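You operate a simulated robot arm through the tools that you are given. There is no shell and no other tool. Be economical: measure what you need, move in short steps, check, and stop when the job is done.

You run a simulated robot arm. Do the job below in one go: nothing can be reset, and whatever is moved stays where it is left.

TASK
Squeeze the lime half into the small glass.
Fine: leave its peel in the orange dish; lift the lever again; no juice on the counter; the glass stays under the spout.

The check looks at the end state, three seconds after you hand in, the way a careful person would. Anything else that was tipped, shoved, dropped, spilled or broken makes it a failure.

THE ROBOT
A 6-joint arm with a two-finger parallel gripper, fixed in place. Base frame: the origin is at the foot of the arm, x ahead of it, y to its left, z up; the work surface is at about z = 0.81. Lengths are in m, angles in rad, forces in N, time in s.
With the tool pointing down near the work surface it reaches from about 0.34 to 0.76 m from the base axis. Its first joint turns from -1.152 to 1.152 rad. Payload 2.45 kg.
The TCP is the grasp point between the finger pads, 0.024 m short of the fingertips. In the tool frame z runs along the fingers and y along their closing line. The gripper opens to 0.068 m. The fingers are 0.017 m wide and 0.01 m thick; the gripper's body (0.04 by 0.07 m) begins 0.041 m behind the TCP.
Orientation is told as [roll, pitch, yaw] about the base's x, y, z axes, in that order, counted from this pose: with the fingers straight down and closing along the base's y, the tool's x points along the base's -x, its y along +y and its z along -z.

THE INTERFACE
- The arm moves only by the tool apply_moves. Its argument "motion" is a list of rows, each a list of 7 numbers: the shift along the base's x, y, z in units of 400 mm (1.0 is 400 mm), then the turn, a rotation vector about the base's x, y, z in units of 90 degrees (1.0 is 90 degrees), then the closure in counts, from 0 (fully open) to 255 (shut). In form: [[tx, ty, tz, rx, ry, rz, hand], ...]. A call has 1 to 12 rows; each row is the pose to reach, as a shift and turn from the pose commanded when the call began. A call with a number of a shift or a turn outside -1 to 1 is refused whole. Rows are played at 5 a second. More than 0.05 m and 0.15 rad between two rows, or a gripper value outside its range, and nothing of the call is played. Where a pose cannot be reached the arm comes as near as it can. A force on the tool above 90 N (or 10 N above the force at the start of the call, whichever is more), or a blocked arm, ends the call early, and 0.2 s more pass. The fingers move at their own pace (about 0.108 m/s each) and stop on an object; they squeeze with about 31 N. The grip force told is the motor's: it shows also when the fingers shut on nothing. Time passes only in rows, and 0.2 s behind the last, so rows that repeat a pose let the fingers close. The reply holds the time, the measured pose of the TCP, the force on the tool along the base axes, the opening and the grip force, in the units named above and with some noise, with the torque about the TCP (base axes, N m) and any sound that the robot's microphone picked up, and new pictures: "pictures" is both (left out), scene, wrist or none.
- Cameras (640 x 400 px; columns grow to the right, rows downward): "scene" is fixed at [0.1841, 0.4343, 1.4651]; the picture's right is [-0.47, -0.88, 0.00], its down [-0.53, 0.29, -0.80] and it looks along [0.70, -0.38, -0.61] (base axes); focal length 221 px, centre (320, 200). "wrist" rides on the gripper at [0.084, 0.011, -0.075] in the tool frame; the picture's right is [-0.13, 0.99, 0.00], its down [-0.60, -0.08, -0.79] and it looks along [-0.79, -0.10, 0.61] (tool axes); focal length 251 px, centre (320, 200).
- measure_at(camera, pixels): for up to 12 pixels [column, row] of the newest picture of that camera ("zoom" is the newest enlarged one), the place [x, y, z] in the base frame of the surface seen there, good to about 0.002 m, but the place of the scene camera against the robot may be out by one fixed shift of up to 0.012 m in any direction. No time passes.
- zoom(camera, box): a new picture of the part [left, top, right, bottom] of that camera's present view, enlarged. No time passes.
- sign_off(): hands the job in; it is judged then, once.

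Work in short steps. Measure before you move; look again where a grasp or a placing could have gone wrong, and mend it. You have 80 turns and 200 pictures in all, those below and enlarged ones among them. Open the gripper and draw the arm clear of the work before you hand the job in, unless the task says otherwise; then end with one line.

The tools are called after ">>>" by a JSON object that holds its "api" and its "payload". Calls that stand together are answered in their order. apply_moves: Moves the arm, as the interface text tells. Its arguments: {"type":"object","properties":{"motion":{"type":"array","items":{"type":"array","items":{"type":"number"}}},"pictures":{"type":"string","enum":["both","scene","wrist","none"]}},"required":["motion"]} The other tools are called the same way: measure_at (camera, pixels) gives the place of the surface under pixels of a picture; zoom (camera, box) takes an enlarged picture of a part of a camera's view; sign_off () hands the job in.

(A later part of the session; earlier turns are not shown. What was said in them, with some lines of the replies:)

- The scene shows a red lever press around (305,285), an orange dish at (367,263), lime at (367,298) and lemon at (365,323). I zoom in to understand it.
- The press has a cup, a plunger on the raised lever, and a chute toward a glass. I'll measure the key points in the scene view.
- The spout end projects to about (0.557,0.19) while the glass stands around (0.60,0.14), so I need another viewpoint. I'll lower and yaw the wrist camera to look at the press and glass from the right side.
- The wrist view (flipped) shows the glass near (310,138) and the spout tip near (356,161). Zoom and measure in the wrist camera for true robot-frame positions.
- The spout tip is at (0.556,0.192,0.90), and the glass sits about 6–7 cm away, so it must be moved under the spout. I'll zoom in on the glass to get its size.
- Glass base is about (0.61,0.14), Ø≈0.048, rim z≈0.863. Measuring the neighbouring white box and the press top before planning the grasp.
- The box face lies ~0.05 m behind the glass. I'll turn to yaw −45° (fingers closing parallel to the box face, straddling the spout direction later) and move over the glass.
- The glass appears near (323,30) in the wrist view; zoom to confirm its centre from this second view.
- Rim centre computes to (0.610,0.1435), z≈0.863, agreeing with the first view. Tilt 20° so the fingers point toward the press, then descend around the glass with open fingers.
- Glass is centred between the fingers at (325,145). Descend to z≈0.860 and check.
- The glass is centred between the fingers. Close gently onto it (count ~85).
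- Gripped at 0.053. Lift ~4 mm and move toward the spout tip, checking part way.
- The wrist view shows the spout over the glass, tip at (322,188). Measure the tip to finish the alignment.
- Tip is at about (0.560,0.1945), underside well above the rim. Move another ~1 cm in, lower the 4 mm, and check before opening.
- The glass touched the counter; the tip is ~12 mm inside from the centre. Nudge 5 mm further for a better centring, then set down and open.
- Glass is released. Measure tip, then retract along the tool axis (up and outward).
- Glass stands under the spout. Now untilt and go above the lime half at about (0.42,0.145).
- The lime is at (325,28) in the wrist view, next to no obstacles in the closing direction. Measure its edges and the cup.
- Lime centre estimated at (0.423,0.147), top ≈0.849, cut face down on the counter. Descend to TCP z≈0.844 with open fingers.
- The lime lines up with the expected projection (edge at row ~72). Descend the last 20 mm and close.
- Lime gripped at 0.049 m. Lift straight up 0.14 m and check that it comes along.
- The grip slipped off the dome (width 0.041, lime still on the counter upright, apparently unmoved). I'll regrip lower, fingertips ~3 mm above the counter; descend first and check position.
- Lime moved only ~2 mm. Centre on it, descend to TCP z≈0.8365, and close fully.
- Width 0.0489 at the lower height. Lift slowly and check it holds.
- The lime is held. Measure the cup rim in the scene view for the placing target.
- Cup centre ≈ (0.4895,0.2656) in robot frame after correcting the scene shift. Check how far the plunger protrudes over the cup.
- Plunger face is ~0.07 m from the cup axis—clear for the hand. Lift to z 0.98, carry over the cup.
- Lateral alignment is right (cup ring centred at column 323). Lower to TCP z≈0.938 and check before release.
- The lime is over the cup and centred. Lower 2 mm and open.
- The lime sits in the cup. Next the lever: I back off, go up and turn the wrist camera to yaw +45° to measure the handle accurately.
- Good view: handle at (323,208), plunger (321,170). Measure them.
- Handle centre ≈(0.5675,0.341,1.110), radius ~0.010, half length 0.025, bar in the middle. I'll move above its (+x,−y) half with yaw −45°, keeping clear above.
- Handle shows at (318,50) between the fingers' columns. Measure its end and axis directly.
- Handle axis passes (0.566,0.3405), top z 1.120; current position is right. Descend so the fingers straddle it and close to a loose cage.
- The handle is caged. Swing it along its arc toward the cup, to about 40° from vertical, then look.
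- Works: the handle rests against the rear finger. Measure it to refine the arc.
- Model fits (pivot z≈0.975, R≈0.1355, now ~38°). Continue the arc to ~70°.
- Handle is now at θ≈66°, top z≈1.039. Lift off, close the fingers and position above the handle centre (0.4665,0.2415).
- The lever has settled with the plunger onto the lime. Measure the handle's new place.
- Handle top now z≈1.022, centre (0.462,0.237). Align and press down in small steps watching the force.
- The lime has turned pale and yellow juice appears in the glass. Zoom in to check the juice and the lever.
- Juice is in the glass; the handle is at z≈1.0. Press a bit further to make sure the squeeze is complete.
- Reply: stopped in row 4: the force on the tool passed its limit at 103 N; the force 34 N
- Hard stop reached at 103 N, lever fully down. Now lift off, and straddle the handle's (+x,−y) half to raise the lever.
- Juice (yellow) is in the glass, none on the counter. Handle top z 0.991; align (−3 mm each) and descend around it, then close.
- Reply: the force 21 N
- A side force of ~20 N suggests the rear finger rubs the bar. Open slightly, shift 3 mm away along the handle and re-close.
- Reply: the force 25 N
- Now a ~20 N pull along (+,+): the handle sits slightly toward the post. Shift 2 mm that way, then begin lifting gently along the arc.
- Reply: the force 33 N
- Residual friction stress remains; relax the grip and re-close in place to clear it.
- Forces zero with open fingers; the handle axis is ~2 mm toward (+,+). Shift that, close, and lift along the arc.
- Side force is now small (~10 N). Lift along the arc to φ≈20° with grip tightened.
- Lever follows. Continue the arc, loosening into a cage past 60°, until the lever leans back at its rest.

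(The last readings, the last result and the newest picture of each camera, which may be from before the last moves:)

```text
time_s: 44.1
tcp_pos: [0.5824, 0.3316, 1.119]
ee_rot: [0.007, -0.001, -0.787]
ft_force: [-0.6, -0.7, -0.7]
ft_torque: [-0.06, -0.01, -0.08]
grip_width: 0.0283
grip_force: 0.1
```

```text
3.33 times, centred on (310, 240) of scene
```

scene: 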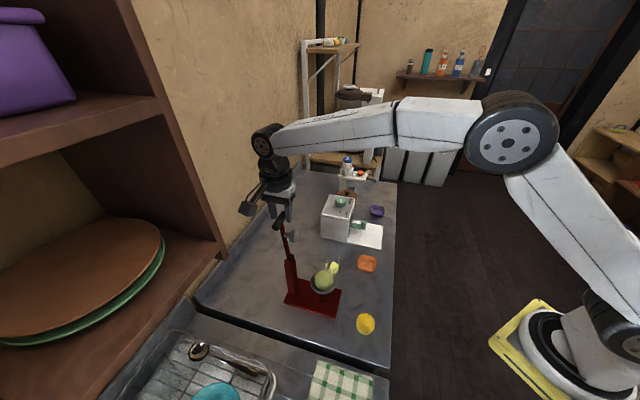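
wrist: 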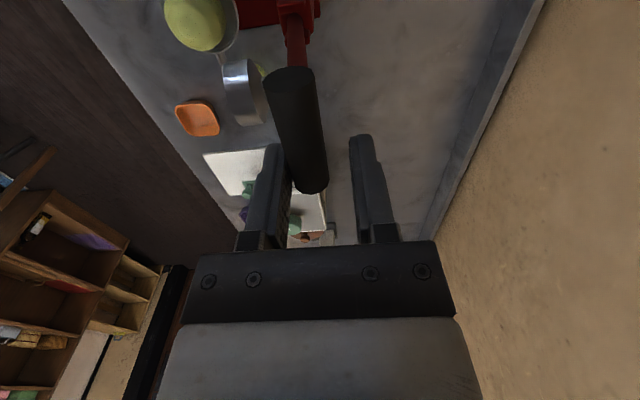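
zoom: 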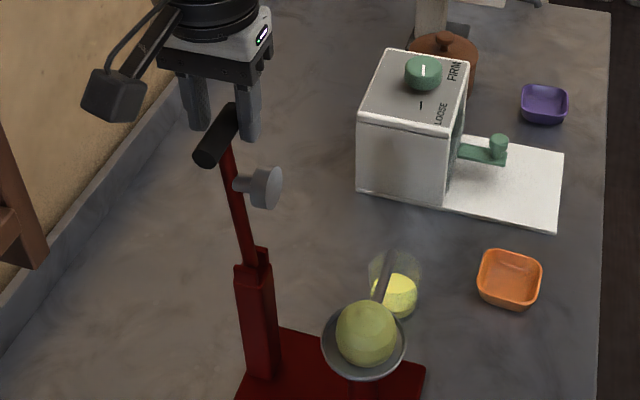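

Lever is up against its front finger; push back ~5 mm more to its rest, then withdraw upward.

>>> {"api": "apply_moves", "payload": {"motion": [[0.005, 0.005, 0, 0, 0, 0, 150], [0.009, 0.009, 0, 0, 0, 0, 150]], "pictures": "wrist"}}

>>> {"api": "measure_at", "payload": {"camera": "wrist", "pixels": [[295, 120], [305, 175], [290, 90]]}}

```text
time_s: 44.7
tcp_pos: [0.5856, 0.3337, 1.1193]
ee_rot: [0.005, -0.003, -0.786]
ft_force: [-4.4, -6.7, 1.6]
ft_torque: [-0.05, 0.12, 0.03]
grip_width: 0.0346
grip_force: 3.7
```

wrist: 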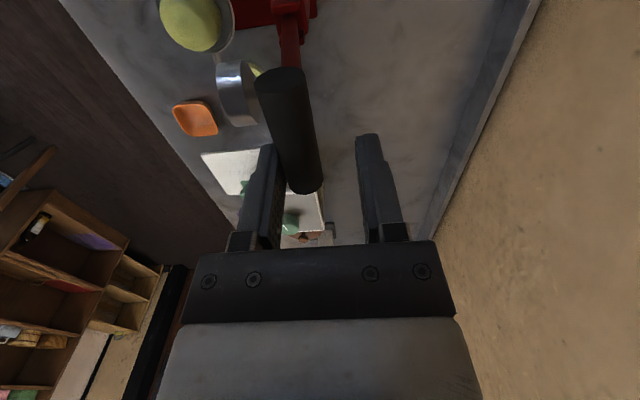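

```text
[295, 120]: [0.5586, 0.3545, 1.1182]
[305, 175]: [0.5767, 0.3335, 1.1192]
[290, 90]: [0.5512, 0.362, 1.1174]
```

Lever is at its back stop. Ease off, lift away, then go over the cup to look at the peel.

>>> {"api": "apply_moves", "payload": {"motion": [[-0.008, -0.008, 0, 0, 0, 0, 130], [-0.008, -0.008, 0.08, 0, 0, 0, 130], [-0.008, -0.008, 0.17, 0, 0, 0, 130], [-0.008, -0.008, 0.25, 0, 0, 0, 60], [-0.08, -0.06, 0.25, 0, 0, 0, 0], [-0.16, -0.12, 0.25, 0, 0, 0, 0], [-0.24, -0.177, 0.25, 0, 0, 0, 0], [-0.24, -0.177, 0.15, 0, 0, 0, 0], [-0.24, -0.177, 0.05, 0, 0, 0, 0], [-0.24, -0.177, -0.05, 0, 0, 0, 0], [-0.24, -0.177, -0.15, 0, 0, 0, 0], [-0.24, -0.177, -0.23, 0, 0, 0, 0]]}}

>>> {"api": "zoom", "payload": {"camera": "scene", "box": [265, 205, 365, 305]}}

>>> {"api": "zoom", "payload": {"camera": "wrist", "box": [250, 0, 410, 130]}}

```text
time_s: 47.3
tcp_pos: [0.4886, 0.2636, 1.0288]
ee_rot: [0.008, -0.002, -0.785]
ft_force: [-0.6, 0.8, 0.1]
ft_torque: [0.02, -0.02, 0.0]
grip_width: 0.0681
grip_force: 0.1
```

scene: 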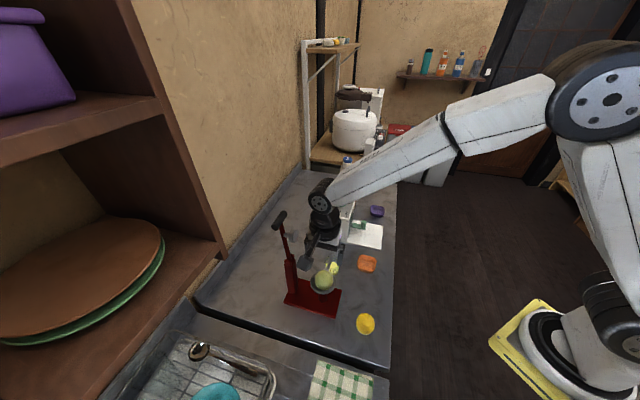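
wrist: 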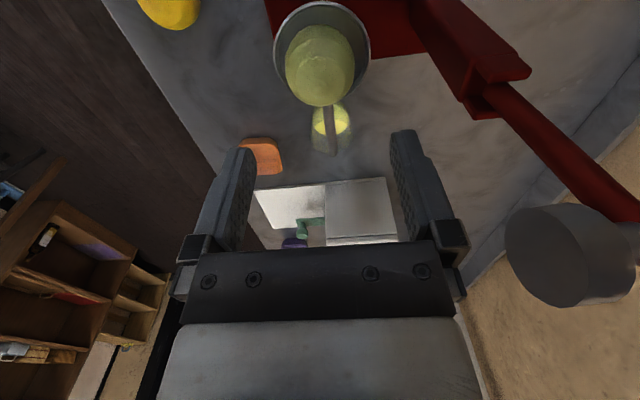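

```text
4.00 times, centred on (315, 255) of scene
```

zoom: 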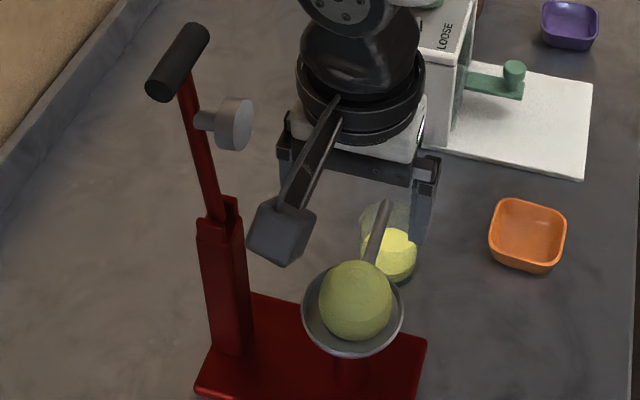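

```text
3.08 times, centred on (330, 65) of wrist
```

zoom: 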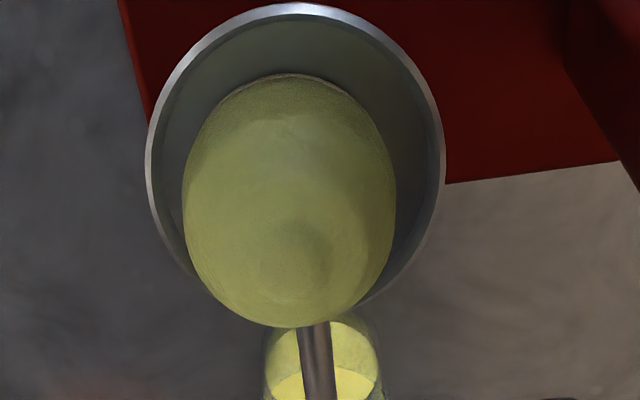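

Peel sits in the cup, roughly centred in the ring. Measure peel edges, cup floor and rim for the grasp height.

>>> {"api": "measure_at", "payload": {"camera": "wrist", "pixels": [[320, 65], [287, 65], [352, 65], [320, 103], [318, 30], [320, 15], [280, 50], [362, 50], [321, 4], [274, 50], [369, 50], [320, 90]]}}

>>> {"api": "measure_at", "payload": {"camera": "scene", "pixels": [[323, 282], [323, 289], [314, 280], [332, 280], [323, 292], [323, 294], [311, 284], [335, 284]]}}

```text
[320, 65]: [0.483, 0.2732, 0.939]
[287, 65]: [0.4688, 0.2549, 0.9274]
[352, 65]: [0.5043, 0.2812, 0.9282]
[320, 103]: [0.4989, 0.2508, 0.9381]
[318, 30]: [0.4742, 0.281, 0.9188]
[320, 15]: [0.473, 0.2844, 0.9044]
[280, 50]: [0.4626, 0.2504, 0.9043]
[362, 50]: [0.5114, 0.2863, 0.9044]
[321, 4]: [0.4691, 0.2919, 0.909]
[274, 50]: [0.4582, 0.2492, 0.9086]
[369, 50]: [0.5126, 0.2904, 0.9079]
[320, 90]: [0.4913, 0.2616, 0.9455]
```

```text
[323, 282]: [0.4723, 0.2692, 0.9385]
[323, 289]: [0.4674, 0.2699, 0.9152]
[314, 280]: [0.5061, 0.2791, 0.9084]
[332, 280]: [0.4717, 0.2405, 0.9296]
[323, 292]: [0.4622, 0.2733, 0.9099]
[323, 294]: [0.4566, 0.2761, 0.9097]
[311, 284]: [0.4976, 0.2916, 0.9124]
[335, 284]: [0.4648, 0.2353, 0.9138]
```

Cup is only 4 mm deep (floor 0.9044, rim 0.9085), so fingertips can go to z≈0.910. Descend to TCP 0.934 and close on the peel.

>>> {"api": "apply_moves", "payload": {"motion": [[0.0045, -0.0045, -0.08, 0, 0, 0, 0], [0.0045, -0.0045, -0.16, 0, 0, 0, 0], [0.0045, -0.0045, -0.22, 0, 0, 0, 0], [0.0045, -0.0045, -0.237, 0, 0, 0, 0], [0.0045, -0.0045, -0.237, 0, 0, 0, 80], [0.0045, -0.0045, -0.237, 0, 0, 0, 200], [0.0045, -0.0045, -0.237, 0, 0, 0, 200]]}}

```text
time_s: 48.9
tcp_pos: [0.4908, 0.2613, 0.9327]
ee_rot: [0.006, -0.002, -0.785]
ft_force: [-0.2, -0.6, -0.5]
ft_torque: [-0.01, 0.0, 0.0]
grip_width: 0.0492
grip_force: 30.6
```

scene: 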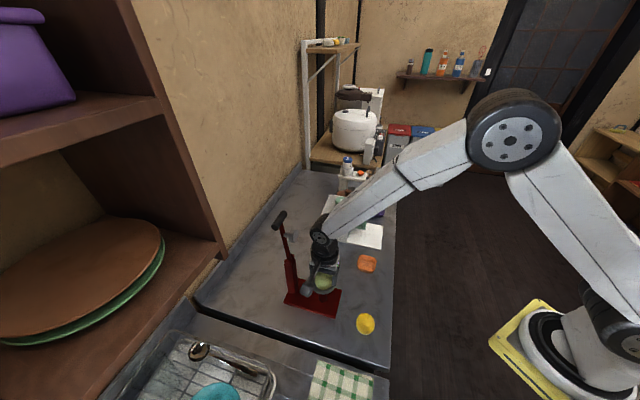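
wrist: 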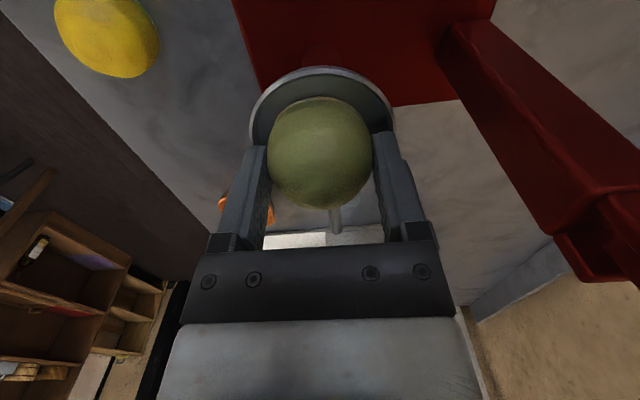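

Gripped at 0.0492. Lift slowly and check.

>>> {"api": "apply_moves", "payload": {"motion": [[0, 0, 0.008, 0, 0, 0, 200], [0, 0, 0.016, 0, 0, 0, 200], [0, 0, 0.026, 0, 0, 0, 200], [0, 0, 0.04, 0, 0, 0, 200], [0, 0, 0.06, 0, 0, 0, 200], [0, 0, 0.08, 0, 0, 0, 200]], "pictures": "wrist"}}

```text
time_s: 50.3
tcp_pos: [0.4918, 0.2624, 0.9648]
ee_rot: [0.007, -0.001, -0.786]
ft_force: [0.6, 0.1, -0.7]
ft_torque: [0.01, 0.01, 0.0]
grip_width: 0.0491
grip_force: 30.9
```

wrist: 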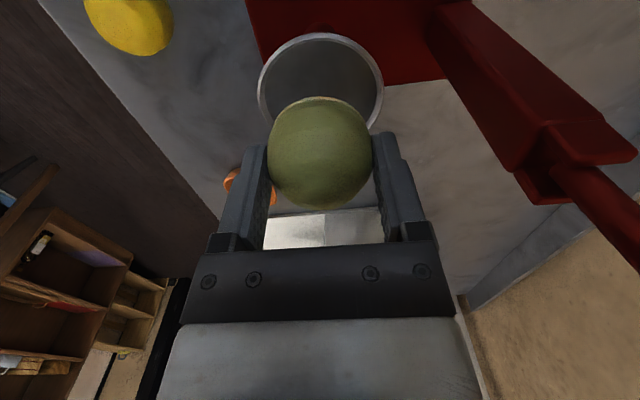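

Peel held. Measure the orange dish (unoccluded in the scene view) while here.

>>> {"api": "zoom", "payload": {"camera": "scene", "box": [342, 240, 392, 280]}}

```text
10.00 times, centred on (367, 260) of scene
```

zoom: 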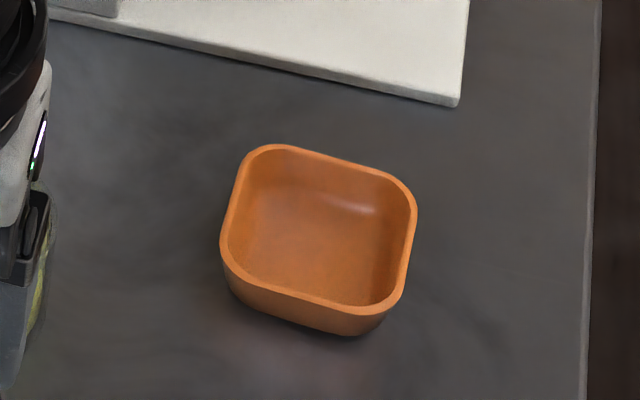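

>>> {"api": "measure_at", "payload": {"camera": "zoom", "pixels": [[229, 205], [411, 228], [325, 156], [308, 297], [265, 150], [400, 185], [385, 308], [230, 255], [318, 240]]}}

```text
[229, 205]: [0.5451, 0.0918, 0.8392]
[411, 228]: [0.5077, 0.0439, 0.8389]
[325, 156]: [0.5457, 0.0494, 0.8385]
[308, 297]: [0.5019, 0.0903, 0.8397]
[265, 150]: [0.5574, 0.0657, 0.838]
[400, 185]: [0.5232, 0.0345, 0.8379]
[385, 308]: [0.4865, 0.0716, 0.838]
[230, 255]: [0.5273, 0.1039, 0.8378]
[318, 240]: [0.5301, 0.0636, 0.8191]
```

Dish centre ≈(0.527,0.073), rim z≈0.835, sides roughly aligned with the gripper. Carry the peel above it.

>>> {"api": "apply_moves", "payload": {"motion": [[0, 0, 0.03, 0, 0, 0, 200], [0.015, -0.09, 0.03, 0, 0, 0, 200], [0.033, -0.185, 0.03, 0, 0, 0, 200], [0.052, -0.28, 0.03, 0, 0, 0, 200], [0.07, -0.38, 0.03, 0, 0, 0, 200], [0.088, -0.475, 0, 0, 0, 0, 200], [0.088, -0.475, -0.08, 0, 0, 0, 200]]}}

>>> {"api": "zoom", "payload": {"camera": "wrist", "box": [220, 20, 420, 240]}}

```text
time_s: 51.9
tcp_pos: [0.5268, 0.0717, 0.9347]
ee_rot: [0.006, -0.003, -0.786]
ft_force: [-0.6, 0.2, -0.3]
ft_torque: [0.01, 0.02, 0.0]
grip_width: 0.0489
grip_force: 30.7
```

scene: 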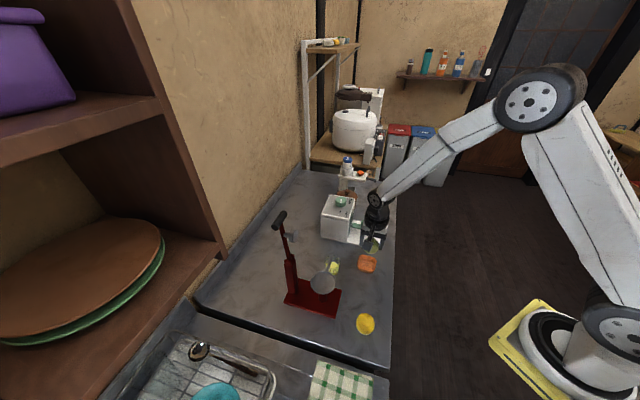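
wrist: 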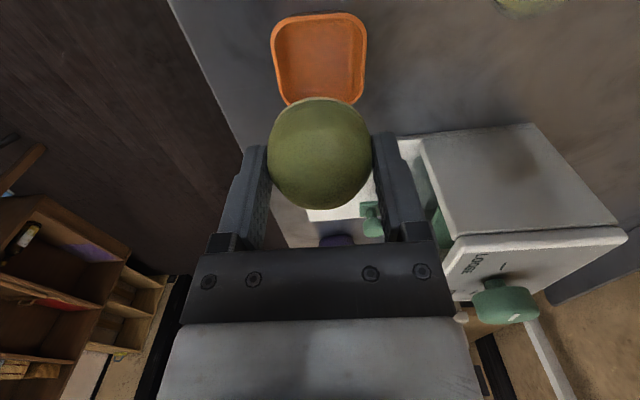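

```text
1.82 times, centred on (320, 130) of wrist
```

zoom: 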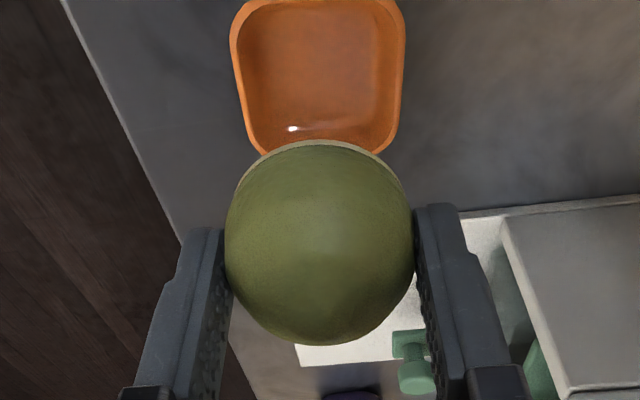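

Dish is below, with its near rim at row ~14. Measure its rim to fine-align.

>>> {"api": "measure_at", "payload": {"camera": "wrist", "pixels": [[274, 50], [364, 50], [320, 15], [280, 85], [361, 85], [320, 60], [290, 103], [356, 103]]}}

```text
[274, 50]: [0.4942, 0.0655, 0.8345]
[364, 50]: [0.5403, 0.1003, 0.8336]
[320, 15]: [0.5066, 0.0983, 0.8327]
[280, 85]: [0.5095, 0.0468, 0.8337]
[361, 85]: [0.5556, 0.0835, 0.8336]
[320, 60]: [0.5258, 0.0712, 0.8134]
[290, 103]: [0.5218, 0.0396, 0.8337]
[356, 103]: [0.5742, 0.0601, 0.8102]
```

Dish centre is (0.525,0.0745). Shift slightly and lower so the cut edge is just inside the rim, fingertips above it; then check.

>>> {"api": "apply_moves", "payload": {"motion": [[-0.004, 0.007, -0.07, 0, 0, 0, 200], [-0.004, 0.007, -0.13, 0, 0, 0, 200], [-0.004, 0.007, -0.18, 0, 0, 0, 200]]}}

>>> {"api": "zoom", "payload": {"camera": "scene", "box": [332, 220, 402, 290]}}

```text
time_s: 52.7
tcp_pos: [0.524, 0.0729, 0.8625]
ee_rot: [0.007, -0.002, -0.787]
ft_force: [-0.6, -0.6, -0.5]
ft_torque: [0.01, 0.02, 0.02]
grip_width: 0.0488
grip_force: 31.3
```

scene: 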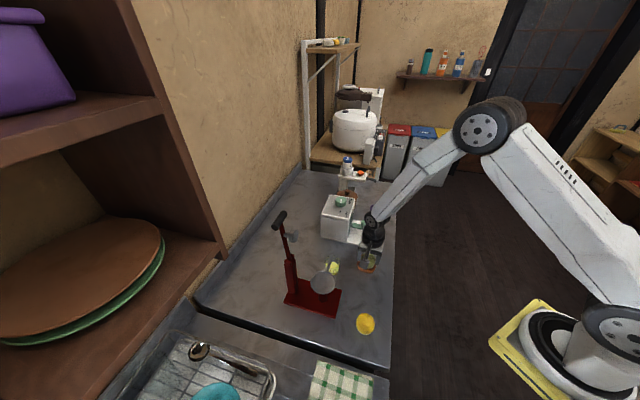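
wrist: 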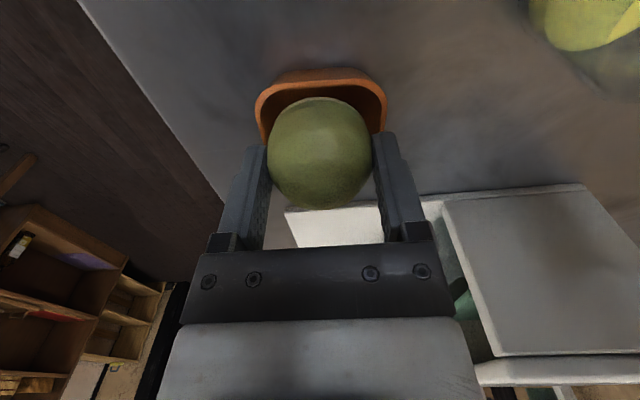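

```text
5.71 times, centred on (367, 255) of scene
```

zoom: 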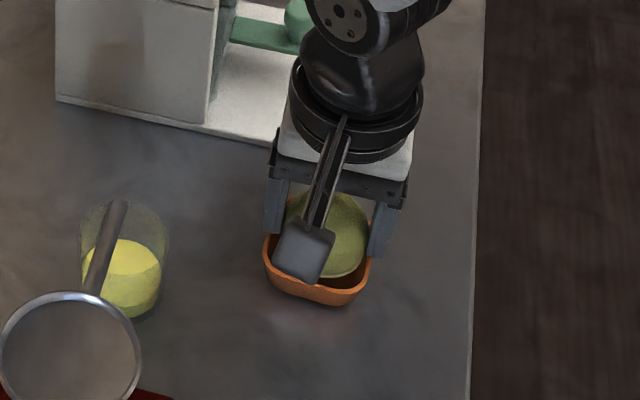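

The peel is centred over the dish, cut edge just below rim level. Open to release.

>>> {"api": "apply_moves", "payload": {"motion": [[0, 0, 0, 0, 0, 0, 100], [0, 0, 0, 0, 0, 0, 0], [0, 0, 0, 0, 0, 0, 0], [0, 0, 0.05, 0, 0, 0, 0], [0, 0, 0.12, 0, 0, 0, 0], [0, 0, 0.22, 0, 0, 0, 0], [0, 0, 0.33, 0, 0, 0, 0]]}}

>>> {"api": "zoom", "payload": {"camera": "scene", "box": [262, 200, 402, 320]}}

>>> {"api": "zoom", "payload": {"camera": "wrist", "box": [240, 0, 400, 100]}}

```text
time_s: 54.3
tcp_pos: [0.5236, 0.0748, 0.9942]
ee_rot: [0.004, -0.002, -0.786]
ft_force: [-0.2, -0.3, 0.5]
ft_torque: [-0.03, 0.03, 0.03]
grip_width: 0.0677
grip_force: 0.0
```

scene: 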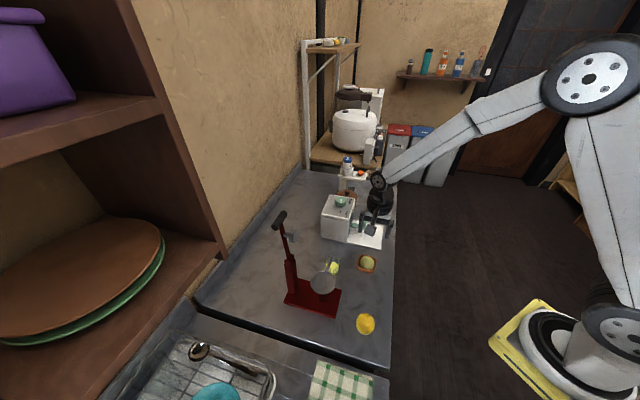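
wrist: 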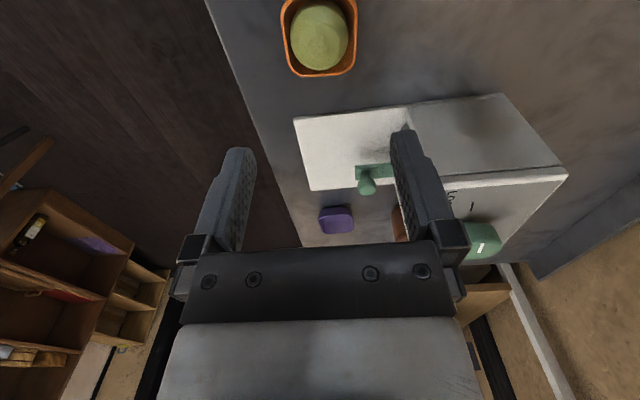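

```text
3.33 times, centred on (332, 260) of scene
```

zoom: 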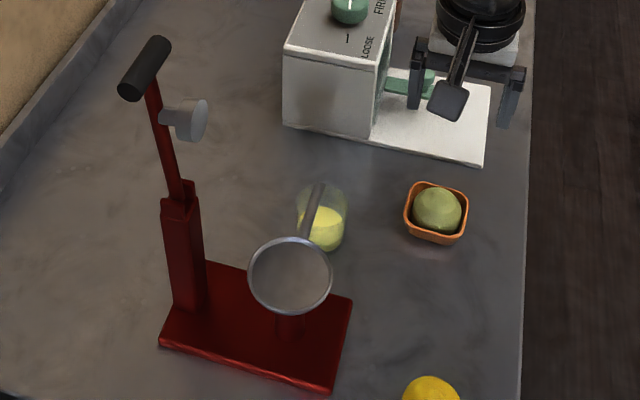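

```text
4.00 times, centred on (320, 50) of wrist
```

zoom: 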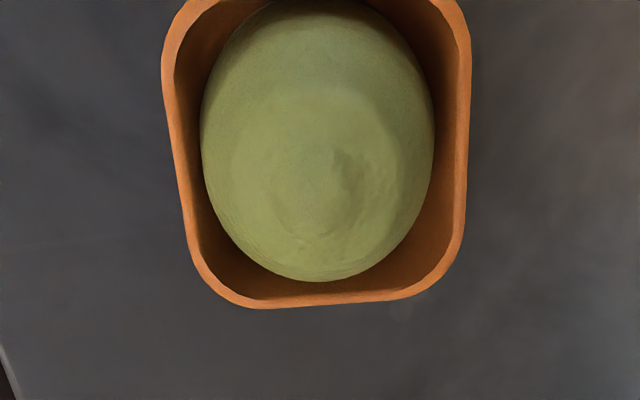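

Peel lies in the orange dish, lever is up, juice is in the glass and the counter is clean. Draw the arm up and clear before handing in.

>>> {"api": "apply_moves", "payload": {"motion": [[0, 0, 0.12, 0, 0, 0, 0], [0, 0, 0.24, 0, 0, 0, 0], [-0.03, -0.03, 0.36, 0, 0, 0, 0], [-0.06, -0.06, 0.48, 0, 0, 0, 0], [-0.06, -0.06, 0.58, 0, 0, 0, 0], [-0.06, -0.06, 0.58, 0, 0, 0, 0]], "pictures": "scene"}}

>>> {"api": "zoom", "payload": {"camera": "scene", "box": [262, 200, 402, 320]}}

```text
refused: row 3 steps farther than a row can; nothing moved
```

```text
3.33 times, centred on (332, 260) of scene
```

zoom: 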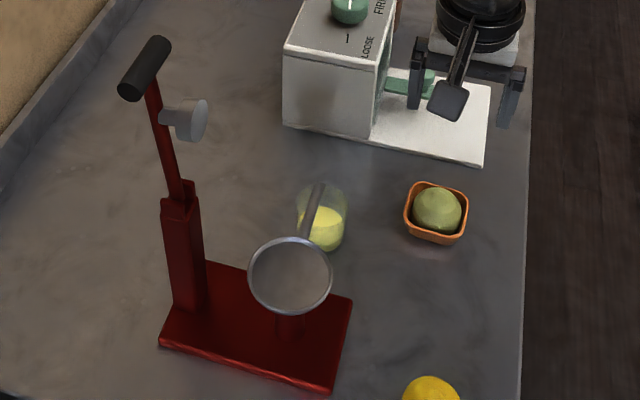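

That call was refused because row 3 stepped too far; repeat with smaller steps.

>>> {"api": "apply_moves", "payload": {"motion": [[0, 0, 0.1, 0, 0, 0, 0], [0, 0, 0.2, 0, 0, 0, 0], [-0.02, -0.02, 0.3, 0, 0, 0, 0], [-0.04, -0.04, 0.4, 0, 0, 0, 0], [-0.06, -0.06, 0.5, 0, 0, 0, 0], [-0.06, -0.06, 0.5, 0, 0, 0, 0]], "pictures": "scene"}}

>>> {"api": "zoom", "payload": {"camera": "scene", "box": [262, 200, 402, 320]}}

```text
time_s: 55.7
tcp_pos: [0.5022, 0.0487, 1.1937]
ee_rot: [0.007, -0.002, -0.785]
ft_force: [-0.4, 0.0, 0.9]
ft_torque: [-0.01, 0.0, 0.0]
grip_width: 0.0682
grip_force: 0.2
```

scene: 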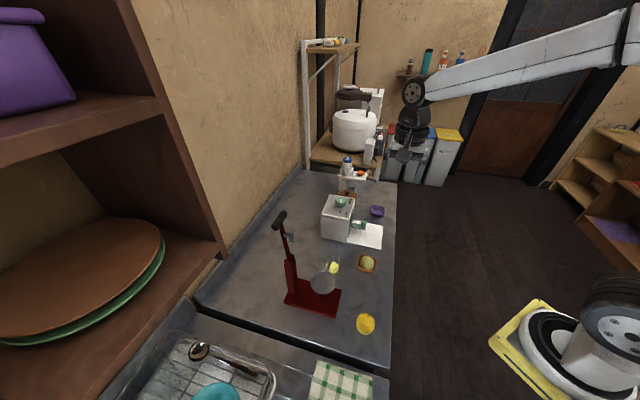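

```text
3.33 times, centred on (332, 260) of scene
```

zoom: 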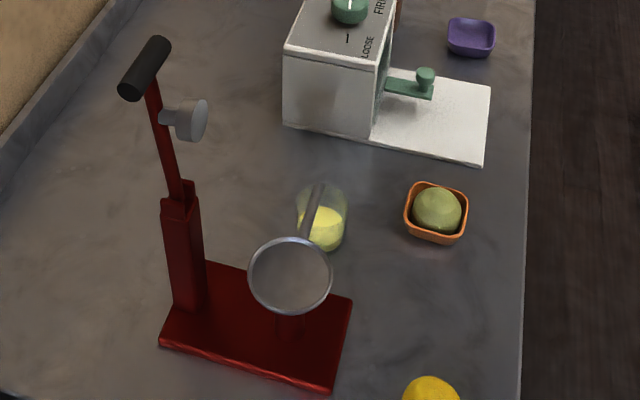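

Everything is in place and the arm is clear; handing in.

>>> {"api": "sign_off", "payload": {}}

```text
The job is handed in.
```

The lime half is squeezed into the small glass, which I moved under the spout first because it stood about 7 cm away; the peel is in the orange dish, the lever is back up, the counter shows no juice, and the arm is clear.
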